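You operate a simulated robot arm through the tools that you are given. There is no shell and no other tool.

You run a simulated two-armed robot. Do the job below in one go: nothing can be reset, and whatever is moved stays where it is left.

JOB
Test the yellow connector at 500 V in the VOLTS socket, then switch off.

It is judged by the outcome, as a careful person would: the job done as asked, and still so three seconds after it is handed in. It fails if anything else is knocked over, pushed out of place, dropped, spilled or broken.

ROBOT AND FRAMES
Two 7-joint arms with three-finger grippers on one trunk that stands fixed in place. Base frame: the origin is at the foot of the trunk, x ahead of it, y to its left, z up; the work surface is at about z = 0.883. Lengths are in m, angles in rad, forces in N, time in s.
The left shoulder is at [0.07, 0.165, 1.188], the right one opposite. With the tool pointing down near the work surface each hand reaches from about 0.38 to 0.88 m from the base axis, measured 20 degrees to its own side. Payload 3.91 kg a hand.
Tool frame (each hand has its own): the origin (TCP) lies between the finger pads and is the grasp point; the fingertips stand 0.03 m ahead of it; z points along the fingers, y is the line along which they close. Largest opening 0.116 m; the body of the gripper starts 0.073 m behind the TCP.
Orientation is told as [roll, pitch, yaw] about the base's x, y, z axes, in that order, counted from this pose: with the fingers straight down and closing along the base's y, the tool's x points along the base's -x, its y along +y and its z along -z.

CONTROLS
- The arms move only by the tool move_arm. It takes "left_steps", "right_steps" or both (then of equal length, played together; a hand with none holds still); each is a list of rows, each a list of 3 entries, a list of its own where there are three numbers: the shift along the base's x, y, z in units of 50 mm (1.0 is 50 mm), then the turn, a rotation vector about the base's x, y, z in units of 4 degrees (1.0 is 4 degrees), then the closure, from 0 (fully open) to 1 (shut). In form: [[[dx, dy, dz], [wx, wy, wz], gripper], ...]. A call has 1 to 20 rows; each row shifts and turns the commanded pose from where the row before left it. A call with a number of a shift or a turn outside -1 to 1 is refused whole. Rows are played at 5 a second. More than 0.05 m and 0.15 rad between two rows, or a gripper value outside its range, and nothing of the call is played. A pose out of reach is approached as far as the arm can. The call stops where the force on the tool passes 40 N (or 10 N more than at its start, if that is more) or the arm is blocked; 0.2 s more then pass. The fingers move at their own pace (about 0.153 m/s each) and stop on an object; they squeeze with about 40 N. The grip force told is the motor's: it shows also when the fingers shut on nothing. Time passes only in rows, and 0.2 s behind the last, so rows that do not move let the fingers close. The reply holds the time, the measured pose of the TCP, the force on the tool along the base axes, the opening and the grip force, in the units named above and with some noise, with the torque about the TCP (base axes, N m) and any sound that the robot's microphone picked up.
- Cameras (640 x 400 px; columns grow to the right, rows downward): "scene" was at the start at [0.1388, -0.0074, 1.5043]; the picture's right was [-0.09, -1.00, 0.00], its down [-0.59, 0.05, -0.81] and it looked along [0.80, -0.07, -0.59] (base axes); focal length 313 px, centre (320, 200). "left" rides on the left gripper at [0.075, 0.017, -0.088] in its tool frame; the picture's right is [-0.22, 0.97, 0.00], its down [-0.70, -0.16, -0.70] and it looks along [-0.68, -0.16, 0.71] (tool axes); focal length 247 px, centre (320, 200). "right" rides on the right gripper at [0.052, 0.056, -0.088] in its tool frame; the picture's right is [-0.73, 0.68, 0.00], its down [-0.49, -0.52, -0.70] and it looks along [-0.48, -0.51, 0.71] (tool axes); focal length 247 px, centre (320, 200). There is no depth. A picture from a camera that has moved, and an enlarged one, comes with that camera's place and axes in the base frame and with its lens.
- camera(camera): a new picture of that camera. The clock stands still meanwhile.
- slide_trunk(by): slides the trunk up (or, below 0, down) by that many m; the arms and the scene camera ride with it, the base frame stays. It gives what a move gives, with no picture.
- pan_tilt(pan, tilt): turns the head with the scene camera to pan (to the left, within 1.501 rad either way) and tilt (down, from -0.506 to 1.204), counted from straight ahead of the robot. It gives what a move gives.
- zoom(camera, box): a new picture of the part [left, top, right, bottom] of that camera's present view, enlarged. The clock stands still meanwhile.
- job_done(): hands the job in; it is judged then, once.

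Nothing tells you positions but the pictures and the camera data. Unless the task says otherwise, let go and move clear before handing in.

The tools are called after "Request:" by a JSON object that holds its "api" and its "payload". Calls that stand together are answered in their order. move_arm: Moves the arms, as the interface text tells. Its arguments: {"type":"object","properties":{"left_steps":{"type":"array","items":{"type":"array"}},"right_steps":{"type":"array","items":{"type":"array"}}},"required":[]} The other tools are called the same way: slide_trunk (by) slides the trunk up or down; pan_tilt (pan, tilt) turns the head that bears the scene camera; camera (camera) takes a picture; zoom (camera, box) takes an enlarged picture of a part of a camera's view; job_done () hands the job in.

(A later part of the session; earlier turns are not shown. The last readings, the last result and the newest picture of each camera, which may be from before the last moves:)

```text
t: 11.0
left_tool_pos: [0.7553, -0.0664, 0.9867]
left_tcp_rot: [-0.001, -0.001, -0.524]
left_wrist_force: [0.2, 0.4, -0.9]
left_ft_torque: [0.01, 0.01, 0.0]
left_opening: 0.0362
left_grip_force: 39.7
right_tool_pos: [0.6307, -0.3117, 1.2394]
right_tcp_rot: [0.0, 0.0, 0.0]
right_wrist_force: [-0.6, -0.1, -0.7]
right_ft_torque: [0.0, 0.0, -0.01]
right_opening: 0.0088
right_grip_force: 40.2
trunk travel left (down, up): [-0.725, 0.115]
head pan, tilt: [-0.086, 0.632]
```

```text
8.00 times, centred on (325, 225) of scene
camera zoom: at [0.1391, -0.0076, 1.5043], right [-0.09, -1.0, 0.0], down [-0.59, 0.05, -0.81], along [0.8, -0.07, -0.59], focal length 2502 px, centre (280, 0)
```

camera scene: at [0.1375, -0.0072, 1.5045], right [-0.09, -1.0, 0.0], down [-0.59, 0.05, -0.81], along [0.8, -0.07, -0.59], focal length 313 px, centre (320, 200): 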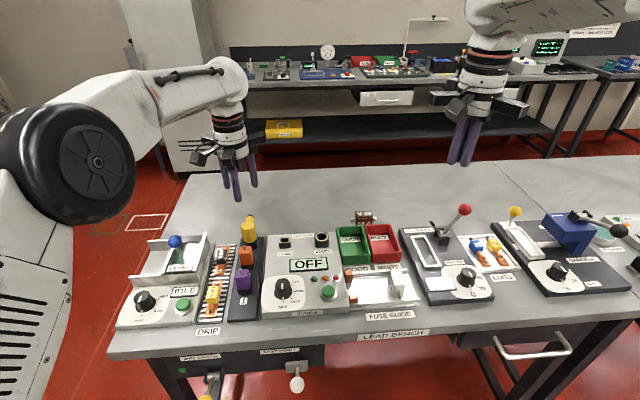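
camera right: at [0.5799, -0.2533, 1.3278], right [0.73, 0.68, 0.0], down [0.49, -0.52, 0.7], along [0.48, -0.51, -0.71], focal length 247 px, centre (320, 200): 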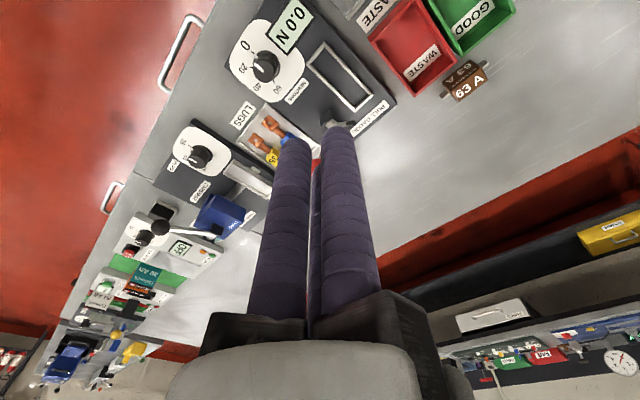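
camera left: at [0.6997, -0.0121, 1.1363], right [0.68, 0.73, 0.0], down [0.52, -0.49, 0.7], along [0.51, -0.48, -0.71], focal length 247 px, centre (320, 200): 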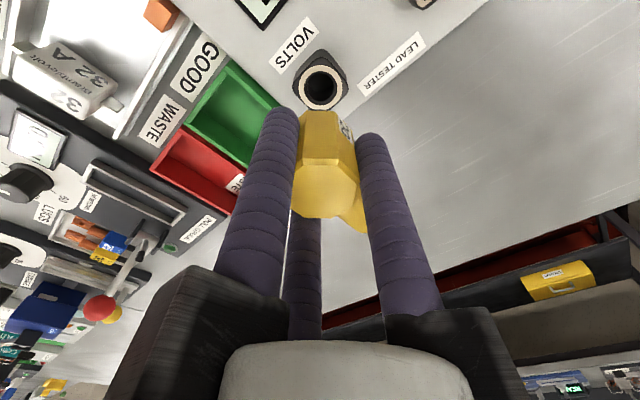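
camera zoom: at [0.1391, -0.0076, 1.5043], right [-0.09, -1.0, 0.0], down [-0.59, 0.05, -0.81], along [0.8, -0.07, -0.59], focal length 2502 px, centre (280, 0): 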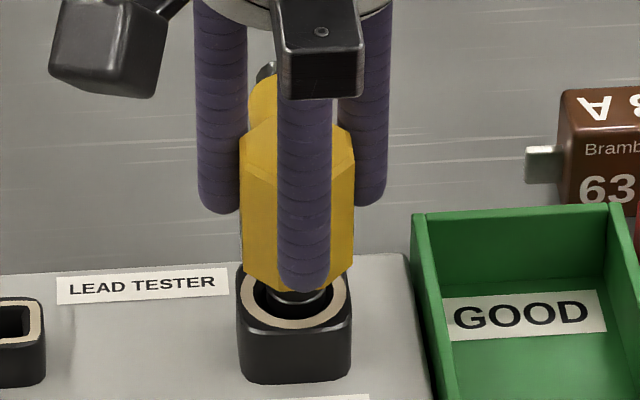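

The pin is at the mouth of the hole with no contact force yet, so I'll keep lowering gently.

Request:
{"api": "move_arm", "payload": {"left_steps": [[[0, 0, -0.08], [0, 0, 0], 1], [[0, 0, -0.08], [0, 0, 0], 1], [[0, 0, -0.06], [0, 0, 0], 1], [[0, 0, 0], [0, 0, 0], 1]]}}

Request:
{"api": "zoom", "payload": {"camera": "scene", "box": [300, 200, 350, 250]}}

Request:
{"api": "zoom", "payload": {"camera": "left", "box": [270, 40, 380, 170]}}

```text
t: 12.0
left_tool_pos: [0.7559, -0.0661, 0.9756]
left_tcp_rot: [0.0, -0.001, -0.522]
left_wrist_force: [0.2, 0.8, -1.8]
left_ft_torque: [0.04, 0.0, 0.0]
left_opening: 0.0365
left_grip_force: 39.9
right_tool_pos: [0.632, -0.3106, 1.2386]
right_tcp_rot: [0.0, 0.0, 0.0]
right_wrist_force: [0.7, -0.4, 0.9]
right_ft_torque: [-0.02, 0.03, -0.01]
right_opening: 0.0087
right_grip_force: 40.2
trunk travel left (down, up): [-0.725, 0.115]
head pan, tilt: [-0.086, 0.632]
```

```text
8.00 times, centred on (325, 225) of scene
camera zoom: at [0.1391, -0.0075, 1.5043], right [-0.09, -1.0, 0.0], down [-0.59, 0.05, -0.81], along [0.8, -0.07, -0.59], focal length 2502 px, centre (280, 0)
```

zoom: 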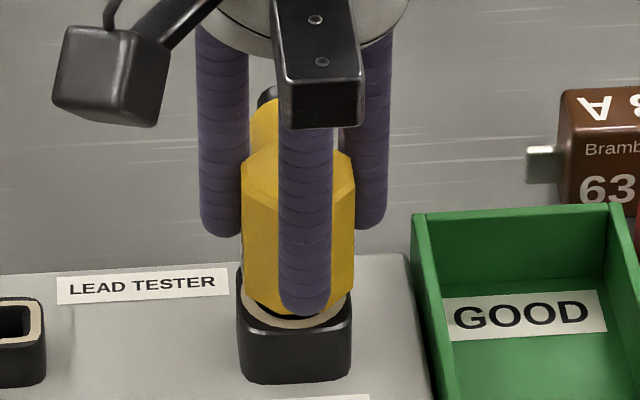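

```text
3.08 times, centred on (325, 105) of left
camera zoom: at [0.7006, -0.0126, 1.0634], right [0.68, 0.73, 0.0], down [0.52, -0.49, 0.7], along [0.51, -0.48, -0.71], focal length 760 px, centre (305, 492)
```

zoom: 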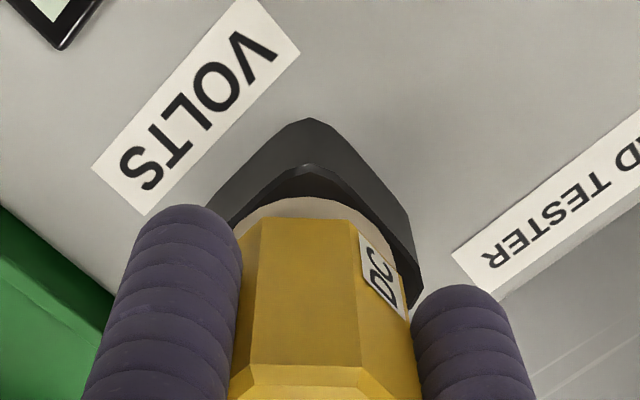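

The pin is sliding in freely. I'll continue in small steps until it seats.

Request:
{"api": "move_arm", "payload": {"left_steps": [[[0, 0, -0.05], [0, 0, 0], 1], [[0, 0, -0.05], [0, 0, 0], 1], [[0, 0, -0.03], [0, 0, 0], 1], [[0, 0, 0], [0, 0, 0], 1]]}}

Request:
{"api": "zoom", "payload": {"camera": "scene", "box": [300, 200, 350, 250]}}

Request:
{"api": "zoom", "payload": {"camera": "left", "box": [270, 40, 380, 170]}}

```text
t: 13.0
left_tool_pos: [0.7544, -0.0658, 0.9705]
left_tcp_rot: [0.001, 0.0, -0.524]
left_wrist_force: [-1.1, 0.5, 2.8]
left_ft_torque: [0.06, 0.1, -0.01]
left_opening: 0.036
left_grip_force: 40.3
right_tool_pos: [0.6312, -0.3104, 1.2398]
right_tcp_rot: [-0.001, 0.0, 0.0]
right_wrist_force: [0.2, 0.3, 0.2]
right_ft_torque: [-0.03, 0.01, 0.03]
right_opening: 0.0091
right_grip_force: 40.2
trunk travel left (down, up): [-0.725, 0.115]
head pan, tilt: [-0.086, 0.632]
```

```text
8.00 times, centred on (325, 225) of scene
camera zoom: at [0.1382, -0.0073, 1.5044], right [-0.09, -1.0, 0.0], down [-0.59, 0.05, -0.81], along [0.8, -0.07, -0.59], focal length 2502 px, centre (280, 0)
```

zoom: 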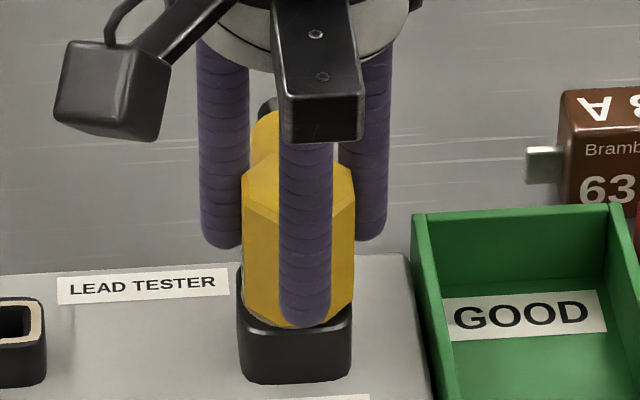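

```text
3.08 times, centred on (325, 105) of left
camera zoom: at [0.7001, -0.0126, 1.0586], right [0.68, 0.73, 0.0], down [0.52, -0.49, 0.7], along [0.51, -0.48, -0.71], focal length 760 px, centre (305, 492)
```

zoom: 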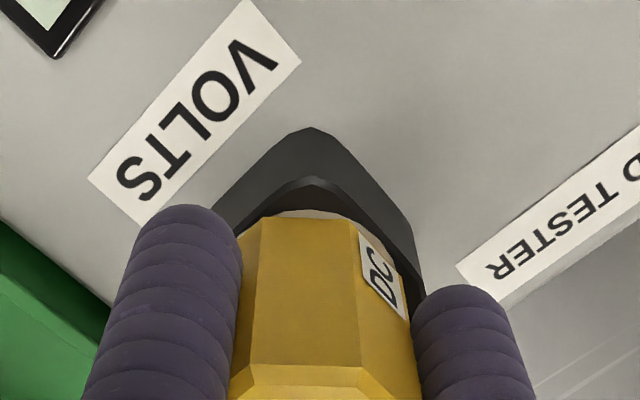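

It's near the expected seated height, 0.9707, and light contact has begun. I'll press a little more to confirm it's seated.

Request:
{"api": "move_arm", "payload": {"left_steps": [[[0, 0, -0.03], [0, 0, 0], 1], [[0, 0, -0.03], [0, 0, 0], 1], [[0, 0, 0], [0, 0, 0], 1]]}}

```text
t: 13.8
left_tool_pos: [0.7558, -0.0659, 0.9699]
left_tcp_rot: [0.001, -0.006, -0.52]
left_wrist_force: [6.6, 0.5, 22.4]
left_ft_torque: [0.08, 0.14, -0.04]
left_opening: 0.0362
left_grip_force: 40.0
right_tool_pos: [0.6305, -0.3109, 1.2403]
right_tcp_rot: [0.0, -0.002, 0.0]
right_wrist_force: [0.8, -0.6, 0.0]
right_ft_torque: [0.01, 0.03, -0.03]
right_opening: 0.0089
right_grip_force: 39.8
trunk travel left (down, up): [-0.725, 0.115]
head pan, tilt: [-0.086, 0.632]
```

The connector is firmly seated: 22 N of reaction with no further travel. I'll ease off the load, release, and rise straight up.

Request:
{"api": "move_arm", "payload": {"left_steps": [[[0, 0, 0.05], [0, 0, 0], 1], [[0, 0, 0], [0, 0, 0], 1], [[0, 0, 0], [0, 0, 0], 0.6], [[0, 0, 0], [0, 0, 0], 0.5], [[0, 0, 0], [0, 0, 0], 0.48], [[0, 0, 0], [0, 0, 0], 0.48]]}}

Request:
{"api": "zoom", "payload": {"camera": "scene", "box": [280, 190, 360, 270]}}

Request:
{"api": "zoom", "payload": {"camera": "left", "box": [240, 40, 420, 220]}}

```text
t: 15.2
left_tool_pos: [0.7558, -0.0657, 0.9685]
left_tcp_rot: [-0.001, -0.001, -0.524]
left_wrist_force: [0.0, 0.7, 0.9]
left_ft_torque: [-0.04, 0.03, 0.01]
left_opening: 0.0604
left_grip_force: 0.2
right_tool_pos: [0.6308, -0.3105, 1.2391]
right_tcp_rot: [-0.001, 0.0, 0.0]
right_wrist_force: [0.0, 0.4, 0.2]
right_ft_torque: [0.01, -0.01, 0.03]
right_opening: 0.0091
right_grip_force: 40.0
trunk travel left (down, up): [-0.725, 0.115]
head pan, tilt: [-0.086, 0.632]
```

```text
5.00 times, centred on (320, 230) of scene
camera zoom: at [0.1386, -0.0075, 1.5043], right [-0.09, -1.0, 0.0], down [-0.59, 0.05, -0.81], along [0.8, -0.07, -0.59], focal length 1564 px, centre (320, 50)
```

zoom: 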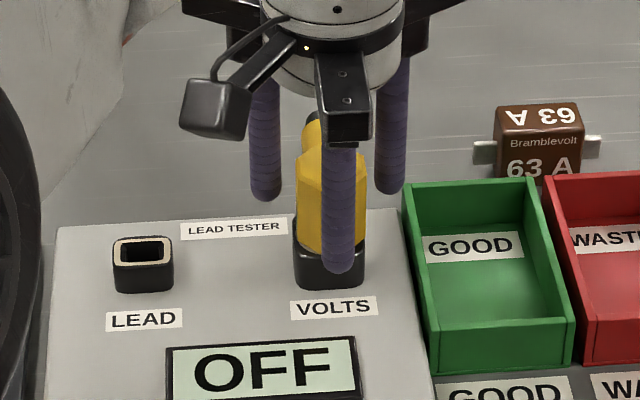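

```text
2.22 times, centred on (330, 130) of left
camera zoom: at [0.7, -0.0128, 1.0571], right [0.68, 0.73, 0.0], down [0.52, -0.49, 0.7], along [0.51, -0.48, -0.71], focal length 549 px, centre (298, 356)
```

zoom: 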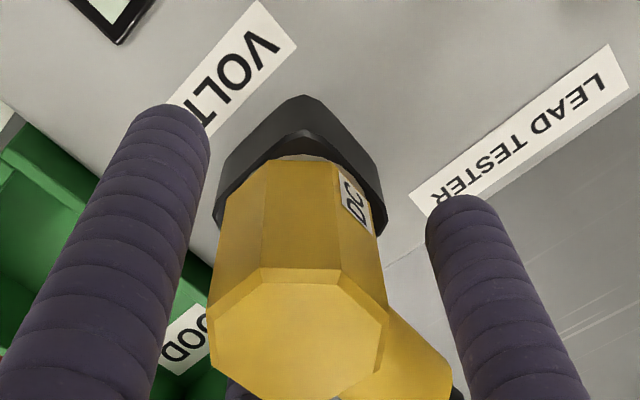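

The connector is standing upright in VOLTS. Now I'll lift the left hand clear.

Request:
{"api": "move_arm", "payload": {"left_steps": [[[0, 0, 0.3], [0, 0, 0], 0.48], [[0, 0, 0.5], [0, 0, 0], 0.48], [[0, 0, 0.8], [0, 0, 0], 0.48], [[0, 0, 0.8], [0, 0, 0], 0.48], [[0, 0, 0], [0, 0, 0], 0.48]]}}

Request:
{"api": "zoom", "payload": {"camera": "scene", "box": [240, 180, 380, 330]}}

Request:
{"api": "camera", "payload": {"camera": "left"}}

```text
t: 16.4
left_tool_pos: [0.7566, -0.0659, 1.0907]
left_tcp_rot: [0.001, 0.0, -0.525]
left_wrist_force: [0.6, -0.1, 0.0]
left_ft_torque: [0.03, 0.0, -0.01]
left_opening: 0.0604
left_grip_force: 0.1
right_tool_pos: [0.6307, -0.3111, 1.2405]
right_tcp_rot: [-0.003, -0.002, 0.0]
right_wrist_force: [0.0, -0.1, 0.6]
right_ft_torque: [-0.01, 0.03, 0.02]
right_opening: 0.0089
right_grip_force: 40.5
trunk travel left (down, up): [-0.725, 0.115]
head pan, tilt: [-0.086, 0.632]
```

```text
2.67 times, centred on (310, 255) of scene
camera zoom: at [0.1393, -0.0075, 1.5042], right [-0.09, -1.0, 0.0], down [-0.59, 0.05, -0.81], along [0.8, -0.07, -0.59], focal length 834 px, centre (347, 53)
```

zoom: 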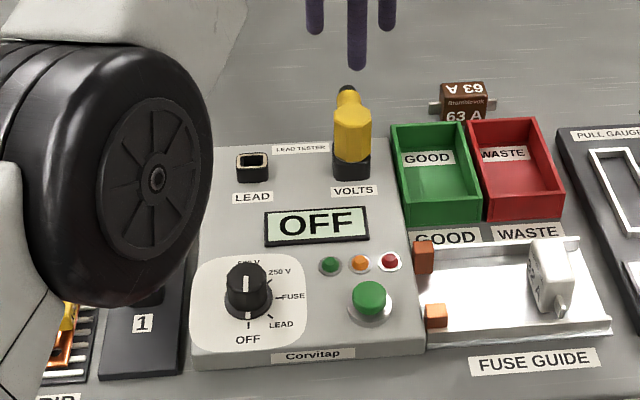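

```text
taken
camera left: at [0.7015, -0.0128, 1.1785], right [0.68, 0.73, 0.0], down [0.52, -0.49, 0.7], along [0.51, -0.48, -0.71], focal length 247 px, centre (320, 200)
```

left: 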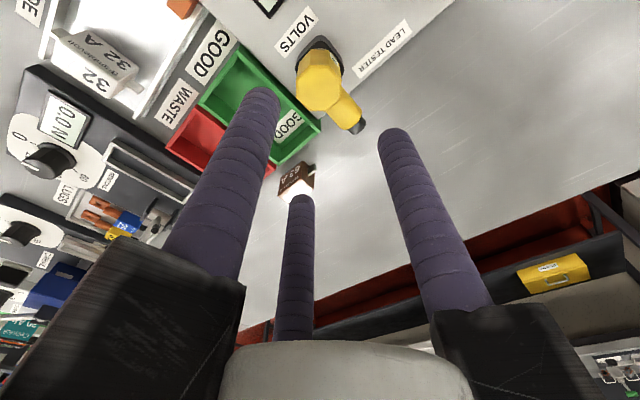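

The connector is in VOLTS and nothing else moved. Next I'll bring the left hand above the knob, near (0.600, 0.038), winding the wrist to about -90° for the +180° turn to come.

Request:
{"api": "move_arm", "payload": {"left_steps": [[[-0.209, 0.139, 0.02], [0, 0, -1], 0.4], [[-0.209, 0.139, 0.02], [0, 0, -1], 0.4], [[-0.209, 0.139, 0.02], [0, 0, -1], 0.4], [[-0.209, 0.139, 0.02], [0, 0, -1], 0.4], [[-0.209, 0.139, 0.02], [0, 0, -1], 0.4], [[-0.209, 0.139, 0.02], [0, 0, -1], 0.4], [[-0.209, 0.139, 0.02], [0, 0, -1], 0.4], [[-0.209, 0.139, 0.02], [0, 0, -1], 0.4], [[-0.209, 0.139, 0.02], [0, 0, -1], 0.4], [[-0.209, 0.139, 0.02], [0, 0, -1], 0.4], [[-0.209, 0.139, 0.02], [0, 0, -1], 0.4], [[-0.209, 0.139, 0.02], [0, 0, -1], 0.4], [[-0.209, 0.139, 0.02], [0, 0, -1], 0.4], [[-0.209, 0.139, 0.02], [0, 0, -1], 0.4], [[-0.209, 0.139, 0.02], [0, 0, -1], 0.4], [[0, 0, 0], [0, 0, 0], 0.4]]}}

Request:
{"api": "camera", "payload": {"camera": "left"}}

Request:
{"api": "camera", "payload": {"camera": "scene"}}

```text
t: 19.8
left_tool_pos: [0.5999, 0.0375, 1.1033]
left_tcp_rot: [-0.001, 0.001, -1.571]
left_wrist_force: [0.1, 0.2, 0.1]
left_ft_torque: [0.01, 0.02, 0.03]
left_opening: 0.0697
left_grip_force: 0.0
right_tool_pos: [0.6325, -0.3101, 1.2391]
right_tcp_rot: [0.0, 0.001, 0.0]
right_wrist_force: [-0.2, 0.2, 0.2]
right_ft_torque: [0.0, 0.01, 0.02]
right_opening: 0.0092
right_grip_force: 39.5
trunk travel left (down, up): [-0.725, 0.115]
head pan, tilt: [-0.086, 0.632]
```

```text
taken
camera left: at [0.6184, 0.1137, 1.192], right [0.97, -0.22, 0.0], down [-0.16, -0.7, 0.7], along [-0.16, -0.68, -0.71], focal length 247 px, centre (320, 200)
```

left: 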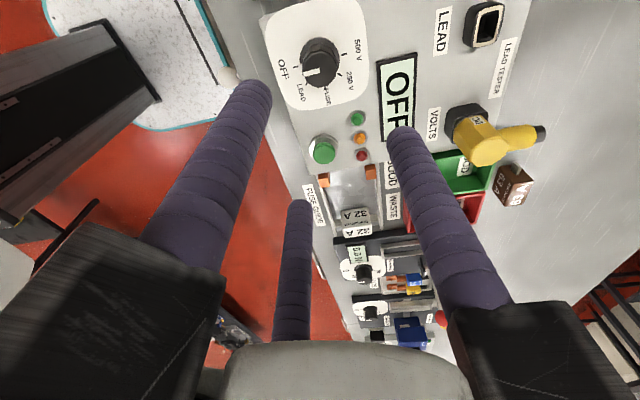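

```text
taken
camera scene: at [0.1391, -0.0079, 1.5043], right [-0.09, -1.0, 0.0], down [-0.59, 0.05, -0.81], along [0.8, -0.07, -0.59], focal length 313 px, centre (320, 200)
```

scene: 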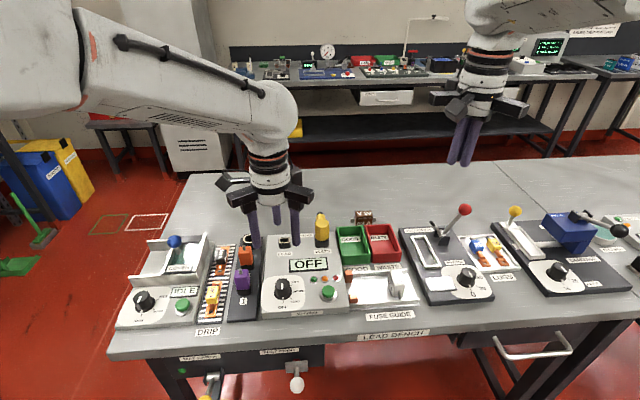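

The wrist reached -90° easily. I'll zoom in on the knob and button to fix their positions and heights.

Request:
{"api": "zoom", "payload": {"camera": "left", "box": [265, 0, 375, 120]}}

Request:
{"api": "zoom", "payload": {"camera": "left", "box": [290, 90, 410, 190]}}

Request:
{"api": "zoom", "payload": {"camera": "scene", "box": [258, 255, 352, 320]}}

```text
3.33 times, centred on (320, 60) of left
camera zoom: at [0.6184, 0.1137, 1.192], right [0.97, -0.22, 0.0], down [-0.16, -0.7, 0.7], along [-0.16, -0.68, -0.71], focal length 823 px, centre (320, 667)
```

zoom: 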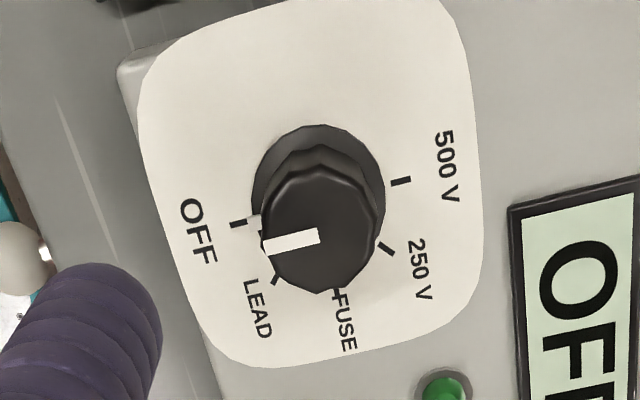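

```text
4.00 times, centred on (350, 140) of left
camera zoom: at [0.6184, 0.1137, 1.192], right [0.97, -0.22, 0.0], down [-0.16, -0.7, 0.7], along [-0.16, -0.68, -0.71], focal length 988 px, centre (200, 440)
```

zoom: 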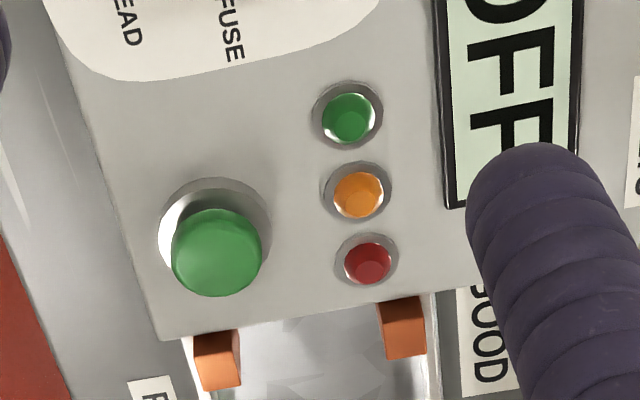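

```text
6.15 times, centred on (305, 288) of scene
camera zoom: at [0.1391, -0.0079, 1.5043], right [-0.09, -1.0, 0.0], down [-0.59, 0.05, -0.81], along [0.8, -0.07, -0.59], focal length 1925 px, centre (412, -338)
```

zoom: 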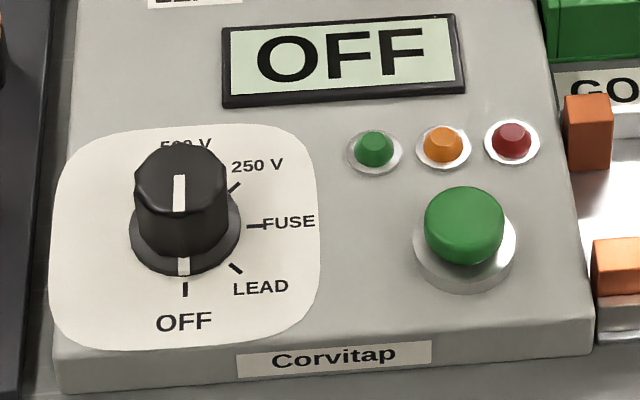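

The knob axis is at about (0.600, 0.0375) with its top near z 0.930, 33 mm across, and its mark points at OFF. I'll lower over it with the fingers partly closed.

Request:
{"api": "move_arm", "payload": {"left_steps": [[[0, 0, -0.6], [0, 0, 0], 0.53], [[0, 0, -0.6], [0, 0, 0], 0.53], [[0, 0, -0.6], [0, 0, 0], 0.53], [[0, 0, -0.6], [0, 0, 0], 0.53], [[0, 0, -0.2], [0, 0, 0], 0.53], [[0, 0, 0], [0, 0, 0], 0.53]]}}

Request:
{"api": "camera", "payload": {"camera": "left"}}

Request:
{"api": "zoom", "payload": {"camera": "scene", "box": [240, 240, 340, 320]}}

```text
t: 21.2
left_tool_pos: [0.6005, 0.0408, 0.9729]
left_tcp_rot: [0.0, 0.001, -1.573]
left_wrist_force: [0.3, 0.2, -0.9]
left_ft_torque: [0.03, 0.02, 0.01]
left_opening: 0.0545
left_grip_force: 0.1
right_tool_pos: [0.6327, -0.3092, 1.2402]
right_tcp_rot: [0.0, -0.001, -0.001]
right_wrist_force: [0.7, -0.2, 0.2]
right_ft_torque: [0.01, 0.02, -0.05]
right_opening: 0.009
right_grip_force: 40.0
trunk travel left (down, up): [-0.725, 0.115]
head pan, tilt: [-0.086, 0.632]
```

```text
taken
camera left: at [0.6179, 0.1154, 1.0614], right [0.97, -0.22, 0.0], down [-0.16, -0.7, 0.7], along [-0.16, -0.68, -0.71], focal length 247 px, centre (320, 200)
```

left: 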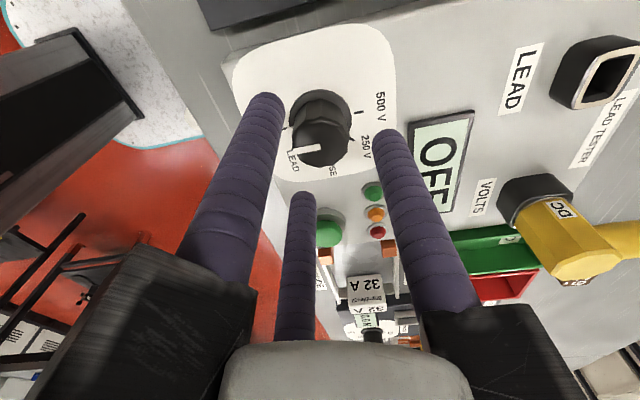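

```text
5.00 times, centred on (290, 280) of scene
camera zoom: at [0.1385, -0.0074, 1.5043], right [-0.09, -1.0, 0.0], down [-0.59, 0.05, -0.81], along [0.8, -0.07, -0.59], focal length 1564 px, centre (470, -200)
```

zoom: 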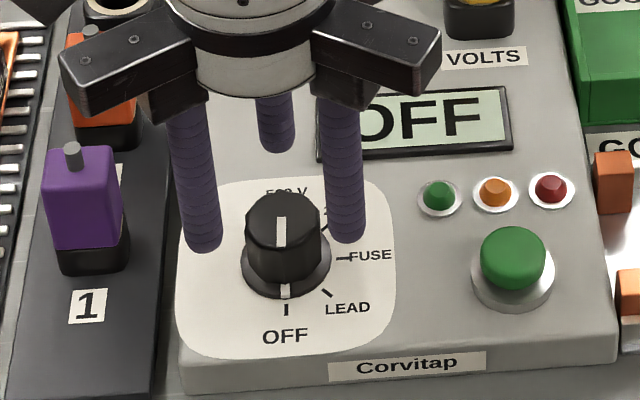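

The fingers hover around the knob. I'll check the centring before the final descent.

Request:
{"api": "zoom", "payload": {"camera": "left", "box": [240, 70, 420, 220]}}

```text
2.67 times, centred on (330, 145) of left
camera zoom: at [0.6179, 0.1154, 1.0614], right [0.97, -0.22, 0.0], down [-0.16, -0.7, 0.7], along [-0.16, -0.68, -0.71], focal length 659 px, centre (293, 347)
```

zoom: 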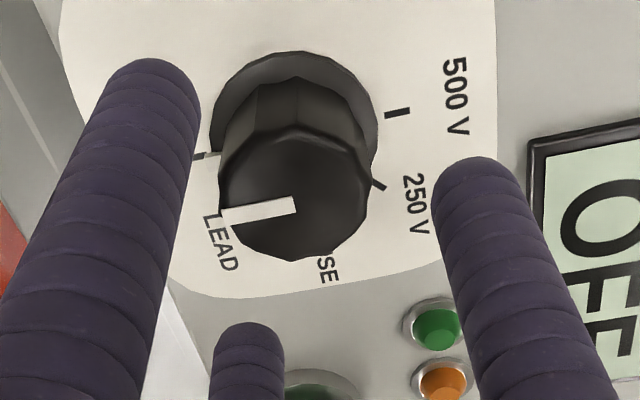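

The hand sits about 3 mm too far to +y. I'll correct that and lower to the grip height.

Request:
{"api": "move_arm", "payload": {"left_steps": [[[0, -0.06, 0], [0, 0, 0], 0.53], [[0, 0, -0.3], [0, 0, 0], 0.53], [[0, 0, -0.28], [0, 0, 0], 0.53], [[0, 0, 0], [0, 0, 0], 0.53]]}}

Request:
{"api": "zoom", "payload": {"camera": "left", "box": [240, 70, 420, 220]}}

Request:
{"api": "zoom", "payload": {"camera": "scene", "box": [240, 240, 340, 320]}}

```text
t: 22.2
left_tool_pos: [0.6001, 0.0374, 0.9444]
left_tcp_rot: [-0.001, 0.001, -1.571]
left_wrist_force: [0.7, -0.1, -0.4]
left_ft_torque: [0.0, 0.02, 0.0]
left_opening: 0.0545
left_grip_force: 0.0
right_tool_pos: [0.631, -0.3105, 1.2398]
right_tcp_rot: [0.0, 0.0, -0.001]
right_wrist_force: [0.5, 0.9, -0.6]
right_ft_torque: [0.0, -0.03, 0.0]
right_opening: 0.0089
right_grip_force: 39.9
trunk travel left (down, up): [-0.725, 0.115]
head pan, tilt: [-0.086, 0.632]
```

```text
2.67 times, centred on (330, 145) of left
camera zoom: at [0.6179, 0.1119, 1.0328], right [0.97, -0.22, 0.0], down [-0.16, -0.7, 0.7], along [-0.16, -0.68, -0.71], focal length 659 px, centre (293, 347)
```

zoom: 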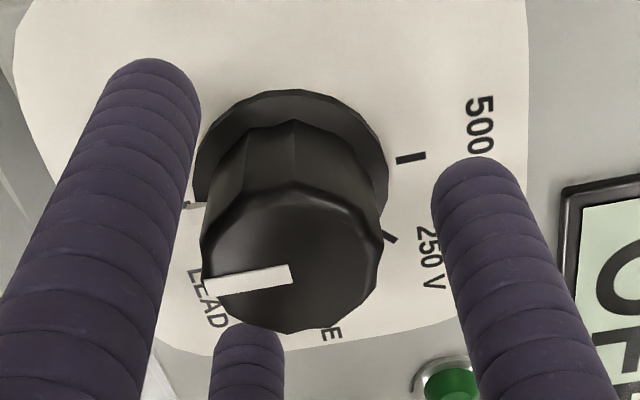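

```text
5.00 times, centred on (290, 280) of scene
camera zoom: at [0.1383, -0.0075, 1.5044], right [-0.09, -1.0, 0.0], down [-0.59, 0.05, -0.81], along [0.8, -0.07, -0.59], focal length 1564 px, centre (470, -200)
```

zoom: 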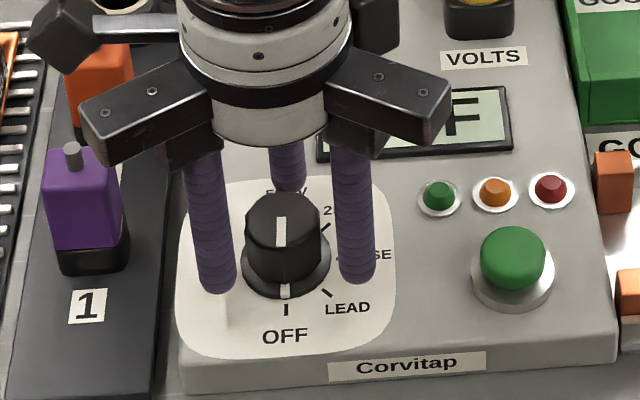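

The fingers are well placed around the knob. Now I'll close on it.

Request:
{"api": "move_arm", "payload": {"left_steps": [[[0, 0, 0], [0, 0, 0], 0.65], [[0, 0, 0], [0, 0, 0], 0.75], [[0, 0, 0], [0, 0, 0], 1], [[0, 0, 0], [0, 0, 0], 1]]}}

Request:
{"api": "zoom", "payload": {"camera": "left", "box": [240, 70, 420, 220]}}

Request:
{"api": "zoom", "payload": {"camera": "scene", "box": [240, 240, 340, 320]}}

```text
t: 23.2
left_tool_pos: [0.5991, 0.0392, 0.9444]
left_tcp_rot: [-0.002, -0.001, -1.57]
left_wrist_force: [-5.9, 9.6, -4.5]
left_ft_torque: [0.09, -0.13, -0.01]
left_opening: 0.0328
left_grip_force: 45.1
right_tool_pos: [0.6315, -0.3078, 1.2407]
right_tcp_rot: [-0.002, 0.0, 0.002]
right_wrist_force: [-0.4, 0.4, 0.5]
right_ft_torque: [0.01, 0.01, 0.01]
right_opening: 0.0089
right_grip_force: 40.1
trunk travel left (down, up): [-0.725, 0.115]
head pan, tilt: [-0.086, 0.632]
```

```text
2.67 times, centred on (330, 145) of left
camera zoom: at [0.6176, 0.114, 1.0324], right [0.97, -0.22, 0.0], down [-0.16, -0.7, 0.7], along [-0.16, -0.68, -0.71], focal length 659 px, centre (293, 347)
```

zoom: 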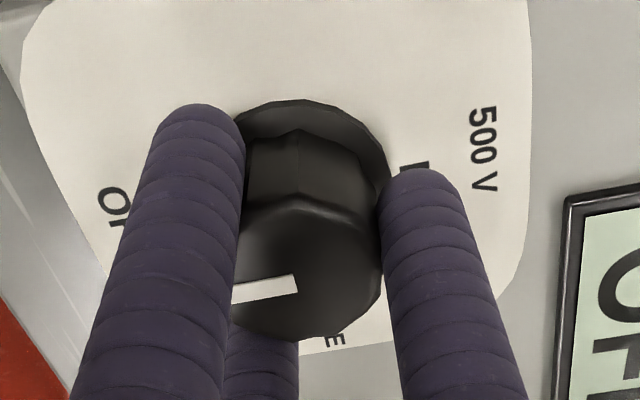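

```text
5.00 times, centred on (290, 280) of scene
camera zoom: at [0.1383, -0.0057, 1.5043], right [-0.08, -1.0, 0.0], down [-0.59, 0.05, -0.81], along [0.8, -0.07, -0.59], focal length 1564 px, centre (470, -200)
```

zoom: 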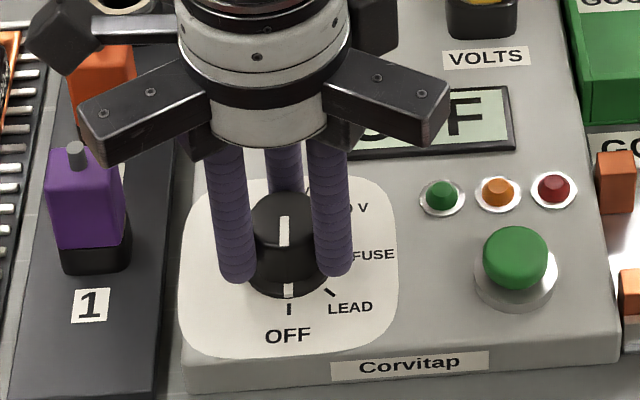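

I have a firm grip on the knob, with a small side load from about 2 mm of miscentring. I'll relax that offset and start turning counterclockwise toward LEAD.

Request:
{"api": "move_arm", "payload": {"left_steps": [[[-0.02, 0.035, 0.02], [0, 0, 0], 1], [[0, 0, 0], [0, 0, 1], 1], [[0, 0, 0], [0, 0, 1], 1], [[0, 0, 0], [0, 0, 1], 1], [[0, 0, 0], [0, 0, 1], 1], [[0, 0, 0], [0, 0, 0], 1]]}}

Request:
{"api": "zoom", "payload": {"camera": "scene", "box": [240, 240, 340, 320]}}

```text
t: 24.6
left_tool_pos: [0.5991, 0.0385, 0.9433]
left_tcp_rot: [-0.004, -0.001, -1.291]
left_wrist_force: [-5.0, 1.0, -23.5]
left_ft_torque: [-0.25, -0.6, 0.02]
left_opening: 0.0329
left_grip_force: 45.3
right_tool_pos: [0.6329, -0.3103, 1.2396]
right_tcp_rot: [0.0, 0.002, 0.0]
right_wrist_force: [-0.4, 0.1, -0.6]
right_ft_torque: [-0.01, 0.03, 0.02]
right_opening: 0.0092
right_grip_force: 39.5
trunk travel left (down, up): [-0.725, 0.115]
head pan, tilt: [-0.086, 0.632]
```

```text
5.00 times, centred on (290, 280) of scene
camera zoom: at [0.1406, -0.0071, 1.504], right [-0.09, -1.0, 0.0], down [-0.59, 0.05, -0.81], along [0.8, -0.07, -0.59], focal length 1564 px, centre (470, -200)
```

zoom: 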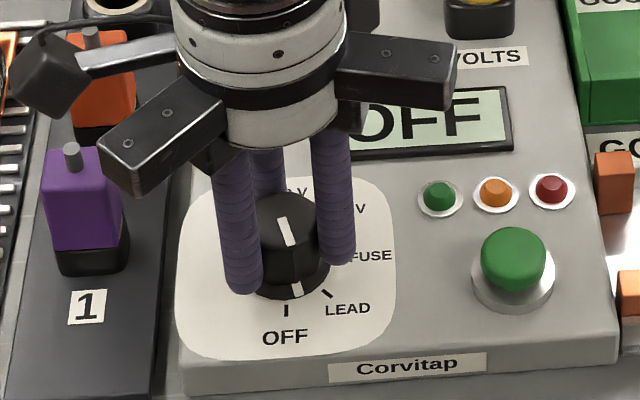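

The knob is turning with the hand, but my 1 mm raise put an upward load on it. I'll undo that and keep turning.

Request:
{"api": "move_arm", "payload": {"left_steps": [[[0.01, 0, -0.025], [0, 0, 0], 1], [[0, 0, 0], [0, 0, 1], 1], [[0, 0, 0], [0, 0, 1], 1], [[0, 0, 0], [0, 0, 1], 1], [[0, 0, 0], [0, 0, 1], 1], [[0, 0, 0], [0, 0, 1], 1], [[0, 0, 0], [0, 0, 1], 1], [[0, 0, 0], [0, 0, 1], 1], [[0, 0, 0], [0, 0, 0], 1]]}}

Request:
{"api": "zoom", "payload": {"camera": "scene", "box": [240, 240, 340, 320]}}

```text
t: 26.6
left_tool_pos: [0.6003, 0.038, 0.9434]
left_tcp_rot: [0.0, 0.0, -0.801]
left_wrist_force: [-0.6, 0.4, -12.4]
left_ft_torque: [0.08, -0.13, 0.0]
left_opening: 0.0329
left_grip_force: 45.0
right_tool_pos: [0.6325, -0.3101, 1.2398]
right_tcp_rot: [0.0, -0.002, 0.001]
right_wrist_force: [0.5, 0.3, -0.2]
right_ft_torque: [0.01, -0.03, 0.0]
right_opening: 0.0091
right_grip_force: 40.2
trunk travel left (down, up): [-0.725, 0.115]
head pan, tilt: [-0.086, 0.632]
```

```text
5.00 times, centred on (290, 280) of scene
camera zoom: at [0.1402, -0.0074, 1.5042], right [-0.09, -1.0, 0.0], down [-0.59, 0.05, -0.81], along [0.8, -0.07, -0.59], focal length 1564 px, centre (470, -200)
```

zoom: 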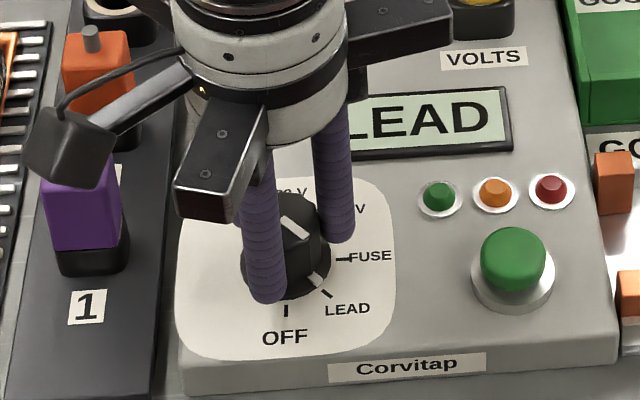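

The display now reads LEAD, so the turn direction is right. I'll continue toward FUSE and 250 V.

Request:
{"api": "move_arm", "payload": {"left_steps": [[[0, 0, -0.015], [0, 0, 1], 1], [[0, 0, 0], [0, 0, 1], 1], [[0, 0, 0], [0, 0, 1], 1], [[0, 0, 0], [0, 0, 1], 1], [[0, 0, 0], [0, 0, 1], 1], [[0, 0, 0], [0, 0, 1], 1], [[0, 0, 0], [0, 0, 1], 1], [[0, 0, 0], [0, 0, 1], 1], [[0, 0, 0], [0, 0, 1], 1], [[0, 0, 0], [0, 0, 1], 1], [[0, 0, 0], [0, 0, 1], 1], [[0, 0, 0], [0, 0, 0], 1]]}}

Request:
{"api": "zoom", "payload": {"camera": "scene", "box": [240, 240, 340, 320]}}

```text
t: 29.2
left_tool_pos: [0.5993, 0.0378, 0.944]
left_tcp_rot: [0.0, 0.001, -0.033]
left_wrist_force: [6.3, 1.9, 4.6]
left_ft_torque: [0.23, -0.13, 0.02]
left_opening: 0.033
left_grip_force: 45.0
right_tool_pos: [0.6312, -0.3095, 1.2401]
right_tcp_rot: [0.0, 0.0, -0.001]
right_wrist_force: [0.9, 0.6, -0.2]
right_ft_torque: [0.02, 0.0, -0.03]
right_opening: 0.0091
right_grip_force: 40.1
trunk travel left (down, up): [-0.725, 0.115]
head pan, tilt: [-0.086, 0.632]
```

```text
5.00 times, centred on (290, 280) of scene
camera zoom: at [0.1392, -0.0073, 1.5043], right [-0.09, -1.0, 0.0], down [-0.59, 0.05, -0.81], along [0.8, -0.07, -0.59], focal length 1564 px, centre (470, -200)
```

zoom: 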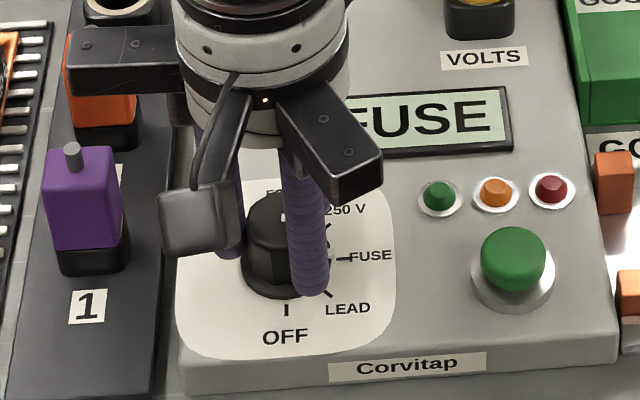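

It now reads FUSE with about 88° turned, and forces are low. I'll continue through 250 V toward 500 V.

Request:
{"api": "move_arm", "payload": {"left_steps": [[[0, 0, 0.005], [0, 0, 1], 1], [[0, 0, 0], [0, 0, 1], 1], [[0, 0, 0], [0, 0, 1], 1], [[0, 0, 0], [0, 0, 1], 1], [[0, 0, 0], [0, 0, 1], 1], [[0, 0, 0], [0, 0, 1], 1], [[0, 0, 0], [0, 0, 1], 1], [[0, 0, 0], [0, 0, 1], 1], [[0, 0, 0], [0, 0, 1], 1], [[0, 0, 0], [0, 0, 1], 1], [[0, 0, 0], [0, 0, 1], 1], [[0, 0, 0], [0, 0, 0], 1]]}}

Request:
{"api": "zoom", "payload": {"camera": "scene", "box": [240, 240, 340, 320]}}

```text
t: 30.7
left_tool_pos: [0.6006, 0.0389, 0.948]
left_tcp_rot: [-0.032, 0.033, 0.438]
left_wrist_force: [-2.1, -11.8, -3.9]
left_ft_torque: [0.42, 0.02, 0.0]
left_opening: 0.0332
left_grip_force: 44.7
right_tool_pos: [0.6316, -0.311, 1.2393]
right_tcp_rot: [0.002, 0.0, 0.001]
right_wrist_force: [-0.3, -0.6, -0.6]
right_ft_torque: [0.01, -0.01, 0.01]
right_opening: 0.0089
right_grip_force: 40.1
trunk travel left (down, up): [-0.725, 0.115]
head pan, tilt: [-0.086, 0.632]
stopped in row 7 (left hand): the force on the tool passed its limit at 41 N (the readings are from after the stop); the commanded pose is now the measured one
```

```text
5.00 times, centred on (290, 280) of scene
camera zoom: at [0.1392, -0.009, 1.5049], right [-0.09, -1.0, 0.0], down [-0.59, 0.05, -0.81], along [0.8, -0.07, -0.59], focal length 1564 px, centre (470, -200)
```

zoom: 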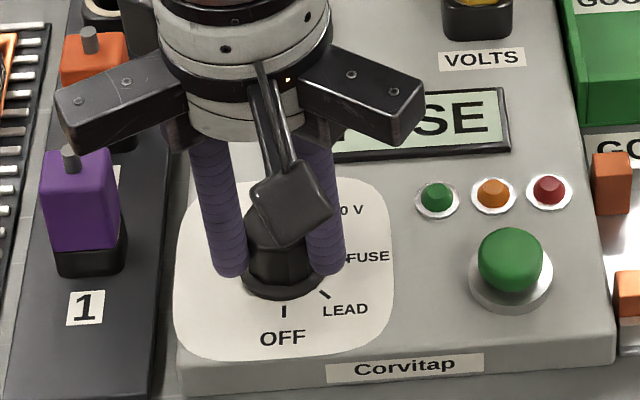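

The turn stopped at about 25° past yaw 0 with a force spike and a slight tilt. I'll look at the whole arm to see what's limiting it.

Request:
{"api": "camera", "payload": {"camera": "scene"}}

Request:
{"api": "camera", "payload": {"camera": "left"}}

Request:
{"api": "camera", "payload": {"camera": "right"}}

```text
taken
camera scene: at [0.1392, -0.009, 1.5049], right [-0.09, -1.0, 0.0], down [-0.59, 0.05, -0.81], along [0.8, -0.07, -0.59], focal length 313 px, centre (320, 200)
```

scene: 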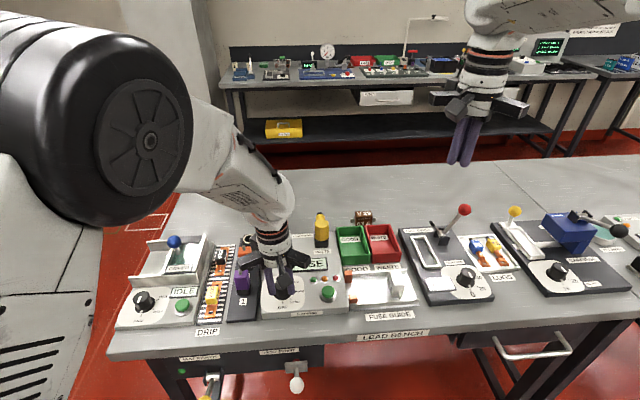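

```text
taken
camera left: at [0.5274, 0.0274, 1.0376], right [-0.21, 0.98, -0.04], down [0.71, 0.18, 0.68], along [0.67, 0.12, -0.73], focal length 247 px, centre (320, 200)
```

left: 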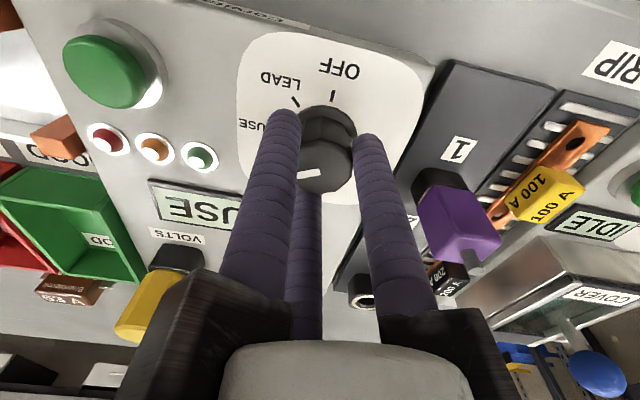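

```text
taken
camera right: at [0.58, -0.2544, 1.3283], right [0.73, 0.68, 0.0], down [0.49, -0.52, 0.7], along [0.48, -0.51, -0.71], focal length 247 px, centre (320, 200)
```

right: 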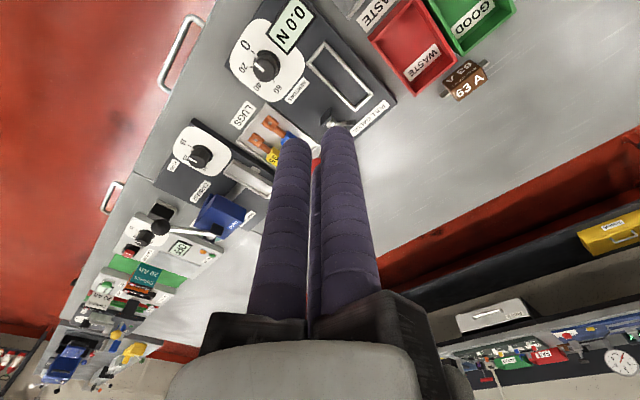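

The left arm's elbow has swung to a limit, with the knob at about 115°, between FUSE and 250 V. I'll let go, lift clear, unwind the wrist and regrip for the last 65°.

Request:
{"api": "move_arm", "payload": {"left_steps": [[[0, 0, 0], [0, 0, 0], 0.7], [[0, 0, 0], [0, 0, 0], 0.53], [[0, 0, 0], [0, 0, 0], 0.5], [[0, 0, 0.3], [0, 0, 0], 0.5], [[0, 0, 0.5], [0, 0, 0], 0.5], [[0, 0, 0.6], [0.23, -0.235, 0], 0.5], [[0, 0, 0.4], [0.23, -0.235, 0], 0.5], [[0, 0, 0], [0, 0, 0], 0.5]]}}

Request:
{"api": "zoom", "payload": {"camera": "scene", "box": [240, 240, 340, 320]}}

```text
t: 32.5
left_tool_pos: [0.5996, 0.0425, 1.0374]
left_tcp_rot: [-0.013, -0.019, 0.436]
left_wrist_force: [-0.1, -0.1, -0.1]
left_ft_torque: [0.02, 0.01, 0.0]
left_opening: 0.0581
left_grip_force: 0.0
right_tool_pos: [0.6306, -0.3103, 1.2398]
right_tcp_rot: [0.001, 0.002, 0.0]
right_wrist_force: [0.0, -0.1, 0.0]
right_ft_torque: [0.03, 0.0, -0.01]
right_opening: 0.0092
right_grip_force: 40.6
trunk travel left (down, up): [-0.725, 0.115]
head pan, tilt: [-0.086, 0.632]
```

```text
5.00 times, centred on (290, 280) of scene
camera zoom: at [0.1392, -0.0077, 1.5043], right [-0.09, -1.0, 0.0], down [-0.59, 0.05, -0.81], along [0.8, -0.07, -0.59], focal length 1564 px, centre (470, -200)
```

zoom: 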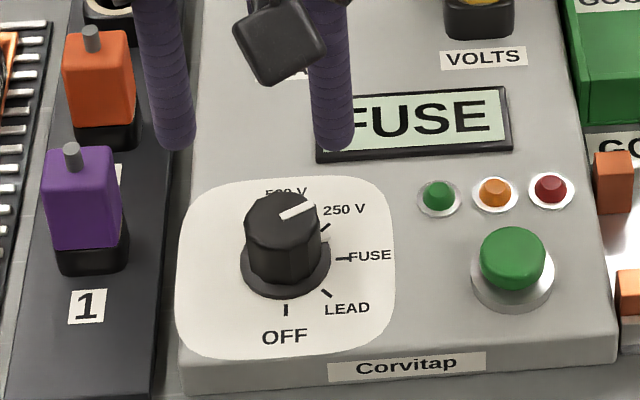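

The knob mark sits between FUSE and 250 V, as expected. I'll unwind the wrist at this height and level the hand.

Request:
{"api": "move_arm", "payload": {"left_steps": [[[0, 0, 0], [0.107, 0.28, -0.99], 0.5], [[0, 0, 0], [0, 0, -0.99], 0.5], [[0, 0, 0], [0, 0, -0.99], 0.5], [[0, 0, 0], [0, 0, -0.99], 0.5], [[0, 0, 0], [0, 0, -0.99], 0.5], [[0, 0, 0], [0, 0, -0.99], 0.5], [[0, 0, 0], [0, 0, -0.99], 0.5], [[0, 0, 0], [0, 0, -0.99], 0.5], [[0, 0, 0], [0, 0, -0.99], 0.5], [[0, 0, 0], [0, 0, -0.99], 0.5], [[0, 0, 0], [0, 0, -0.99], 0.5], [[0, 0, 0], [0, 0, -0.99], 0.5], [[0, 0, 0], [0, 0, -0.99], 0.5]]}}

Request:
{"api": "move_arm", "payload": {"left_steps": [[[0, 0, 0], [0, 0, -0.99], 0.5], [[0, 0, 0], [0, 0, -0.99], 0.5], [[0, 0, 0], [0, 0, -0.99], 0.5], [[0, 0, 0], [0, 0, -0.99], 0.5], [[0, 0, 0], [0, 0, -0.99], 0.5], [[0, 0, 0], [0, 0, -0.99], 0.5], [[0, 0, 0], [0, 0, -0.99], 0.5], [[0, 0, 0], [0, 0, -0.99], 0.5], [[0, 0, 0], [0, 0, -0.99], 0.5], [[0, 0, 0], [0, 0, -0.99], 0.5], [[0, 0, 0], [0, 0, -0.99], 0.5], [[0, 0, 0], [0, 0, -0.99], 0.5], [[0, 0, 0], [0, 0, -0.99], 0.5], [[0, 0, 0], [0, 0, 0], 0.53]]}}

Request:
{"api": "zoom", "payload": {"camera": "left", "box": [240, 30, 420, 180]}}

Request:
{"api": "camera", "payload": {"camera": "scene"}}

```text
t: 35.3
left_tool_pos: [0.6019, 0.0402, 1.038]
left_tcp_rot: [0.001, -0.003, -0.463]
left_wrist_force: [0.0, 0.2, 0.2]
left_ft_torque: [0.01, -0.02, 0.04]
left_opening: 0.058
left_grip_force: 0.0
right_tool_pos: [0.6319, -0.3103, 1.2398]
right_tcp_rot: [0.0, -0.001, 0.0]
right_wrist_force: [0.3, -0.4, -0.7]
right_ft_torque: [0.04, -0.01, -0.01]
right_opening: 0.0091
right_grip_force: 39.8
trunk travel left (down, up): [-0.725, 0.115]
head pan, tilt: [-0.086, 0.632]
```

```text
t: 38.3
left_tool_pos: [0.6008, 0.0402, 1.0392]
left_tcp_rot: [0.0, -0.003, -1.362]
left_wrist_force: [-0.5, -0.1, -0.4]
left_ft_torque: [0.0, 0.0, 0.01]
left_opening: 0.0546
left_grip_force: 0.1
right_tool_pos: [0.6317, -0.3103, 1.2391]
right_tcp_rot: [-0.001, 0.0, 0.0]
right_wrist_force: [0.0, -0.4, -1.0]
right_ft_torque: [-0.05, -0.01, 0.01]
right_opening: 0.0089
right_grip_force: 40.1
trunk travel left (down, up): [-0.725, 0.115]
head pan, tilt: [-0.086, 0.632]
```

```text
2.67 times, centred on (330, 105) of left
camera zoom: at [0.6027, 0.1183, 1.1255], right [1.0, -0.02, 0.0], down [-0.01, -0.71, 0.7], along [-0.01, -0.7, -0.71], focal length 659 px, centre (293, 453)
```

zoom: 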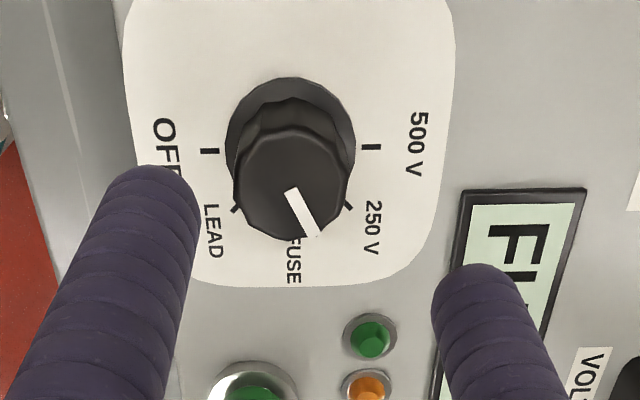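

```text
taken
camera scene: at [0.1387, -0.0076, 1.5043], right [-0.09, -1.0, 0.0], down [-0.59, 0.05, -0.81], along [0.8, -0.07, -0.59], focal length 313 px, centre (320, 200)
```

scene: 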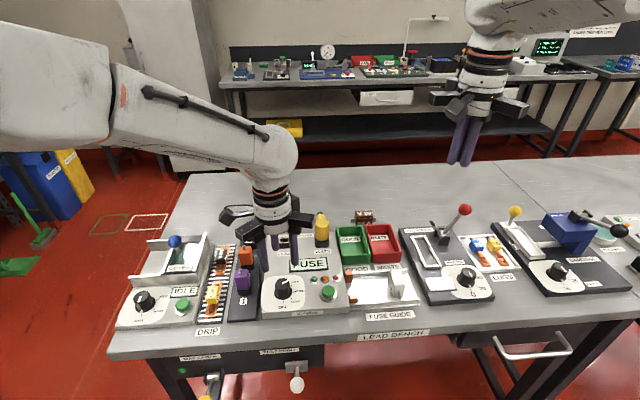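

The hand is level with the wrist back near -78°. I'll lower over the knob again with a small centring correction.

Request:
{"api": "move_arm", "payload": {"left_steps": [[[-0.01, -0.044, -0.4], [0, 0, 0], 0.53], [[0, 0, -0.5], [0, 0, 0], 0.53], [[0, 0, -0.4], [0, 0, 0], 0.53], [[0, 0, 0], [0, 0, 0], 0.53], [[0, 0, 0], [0, 0, 0], 0.53]]}}

Request:
{"api": "zoom", "payload": {"camera": "left", "box": [240, 70, 420, 220]}}

```text
t: 39.5
left_tool_pos: [0.6011, 0.0378, 0.9711]
left_tcp_rot: [0.001, -0.005, -1.362]
left_wrist_force: [0.2, 0.1, -0.2]
left_ft_torque: [-0.02, -0.01, 0.01]
left_opening: 0.0546
left_grip_force: 0.0
right_tool_pos: [0.6308, -0.311, 1.2403]
right_tcp_rot: [0.0, 0.001, -0.001]
right_wrist_force: [1.3, -0.2, -0.2]
right_ft_torque: [-0.01, -0.01, -0.04]
right_opening: 0.009
right_grip_force: 40.2
trunk travel left (down, up): [-0.725, 0.115]
head pan, tilt: [-0.086, 0.632]
```

```text
2.67 times, centred on (330, 145) of left
camera zoom: at [0.6028, 0.1166, 1.0593], right [1.0, -0.02, 0.0], down [-0.01, -0.71, 0.7], along [-0.01, -0.7, -0.71], focal length 659 px, centre (293, 347)
```

zoom: 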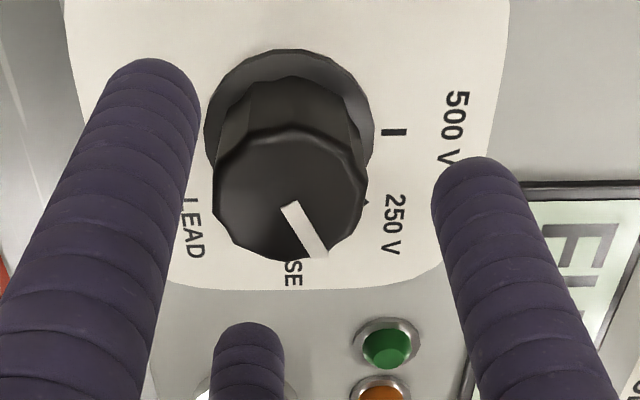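

It's well centred. I'll lower the last 27 mm and grip.

Request:
{"api": "move_arm", "payload": {"left_steps": [[[-0.015, 0, -0.3], [0, 0, 0], 0.53], [[0, 0, -0.24], [0, 0, 0], 0.53], [[0, 0, 0], [0, 0, 0], 0.53], [[0, 0, 0], [0, 0, 0], 0.7], [[0, 0, 0], [0, 0, 0], 1], [[0, 0, 0], [0, 0, 0], 1], [[0, 0, 0], [0, 0, 0], 1]]}}

Request:
{"api": "zoom", "payload": {"camera": "scene", "box": [240, 240, 340, 320]}}

```text
t: 41.1
left_tool_pos: [0.6001, 0.0388, 0.9453]
left_tcp_rot: [0.001, -0.005, -1.365]
left_wrist_force: [-0.5, -0.1, -0.7]
left_ft_torque: [0.04, -0.08, 0.01]
left_opening: 0.0328
left_grip_force: 44.9
right_tool_pos: [0.6312, -0.3104, 1.2394]
right_tcp_rot: [0.0, -0.001, 0.0]
right_wrist_force: [-0.3, -1.1, 0.3]
right_ft_torque: [0.0, 0.01, -0.01]
right_opening: 0.009
right_grip_force: 40.8
trunk travel left (down, up): [-0.725, 0.115]
head pan, tilt: [-0.086, 0.632]
```

```text
5.00 times, centred on (290, 280) of scene
camera zoom: at [0.1387, -0.0075, 1.5043], right [-0.09, -1.0, 0.0], down [-0.59, 0.05, -0.81], along [0.8, -0.07, -0.59], focal length 1564 px, centre (470, -200)
```

zoom: 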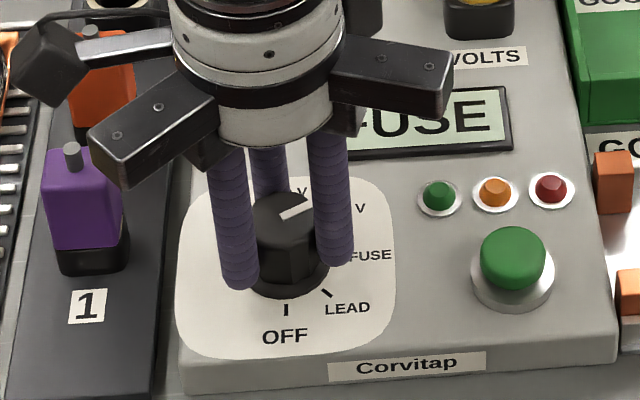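

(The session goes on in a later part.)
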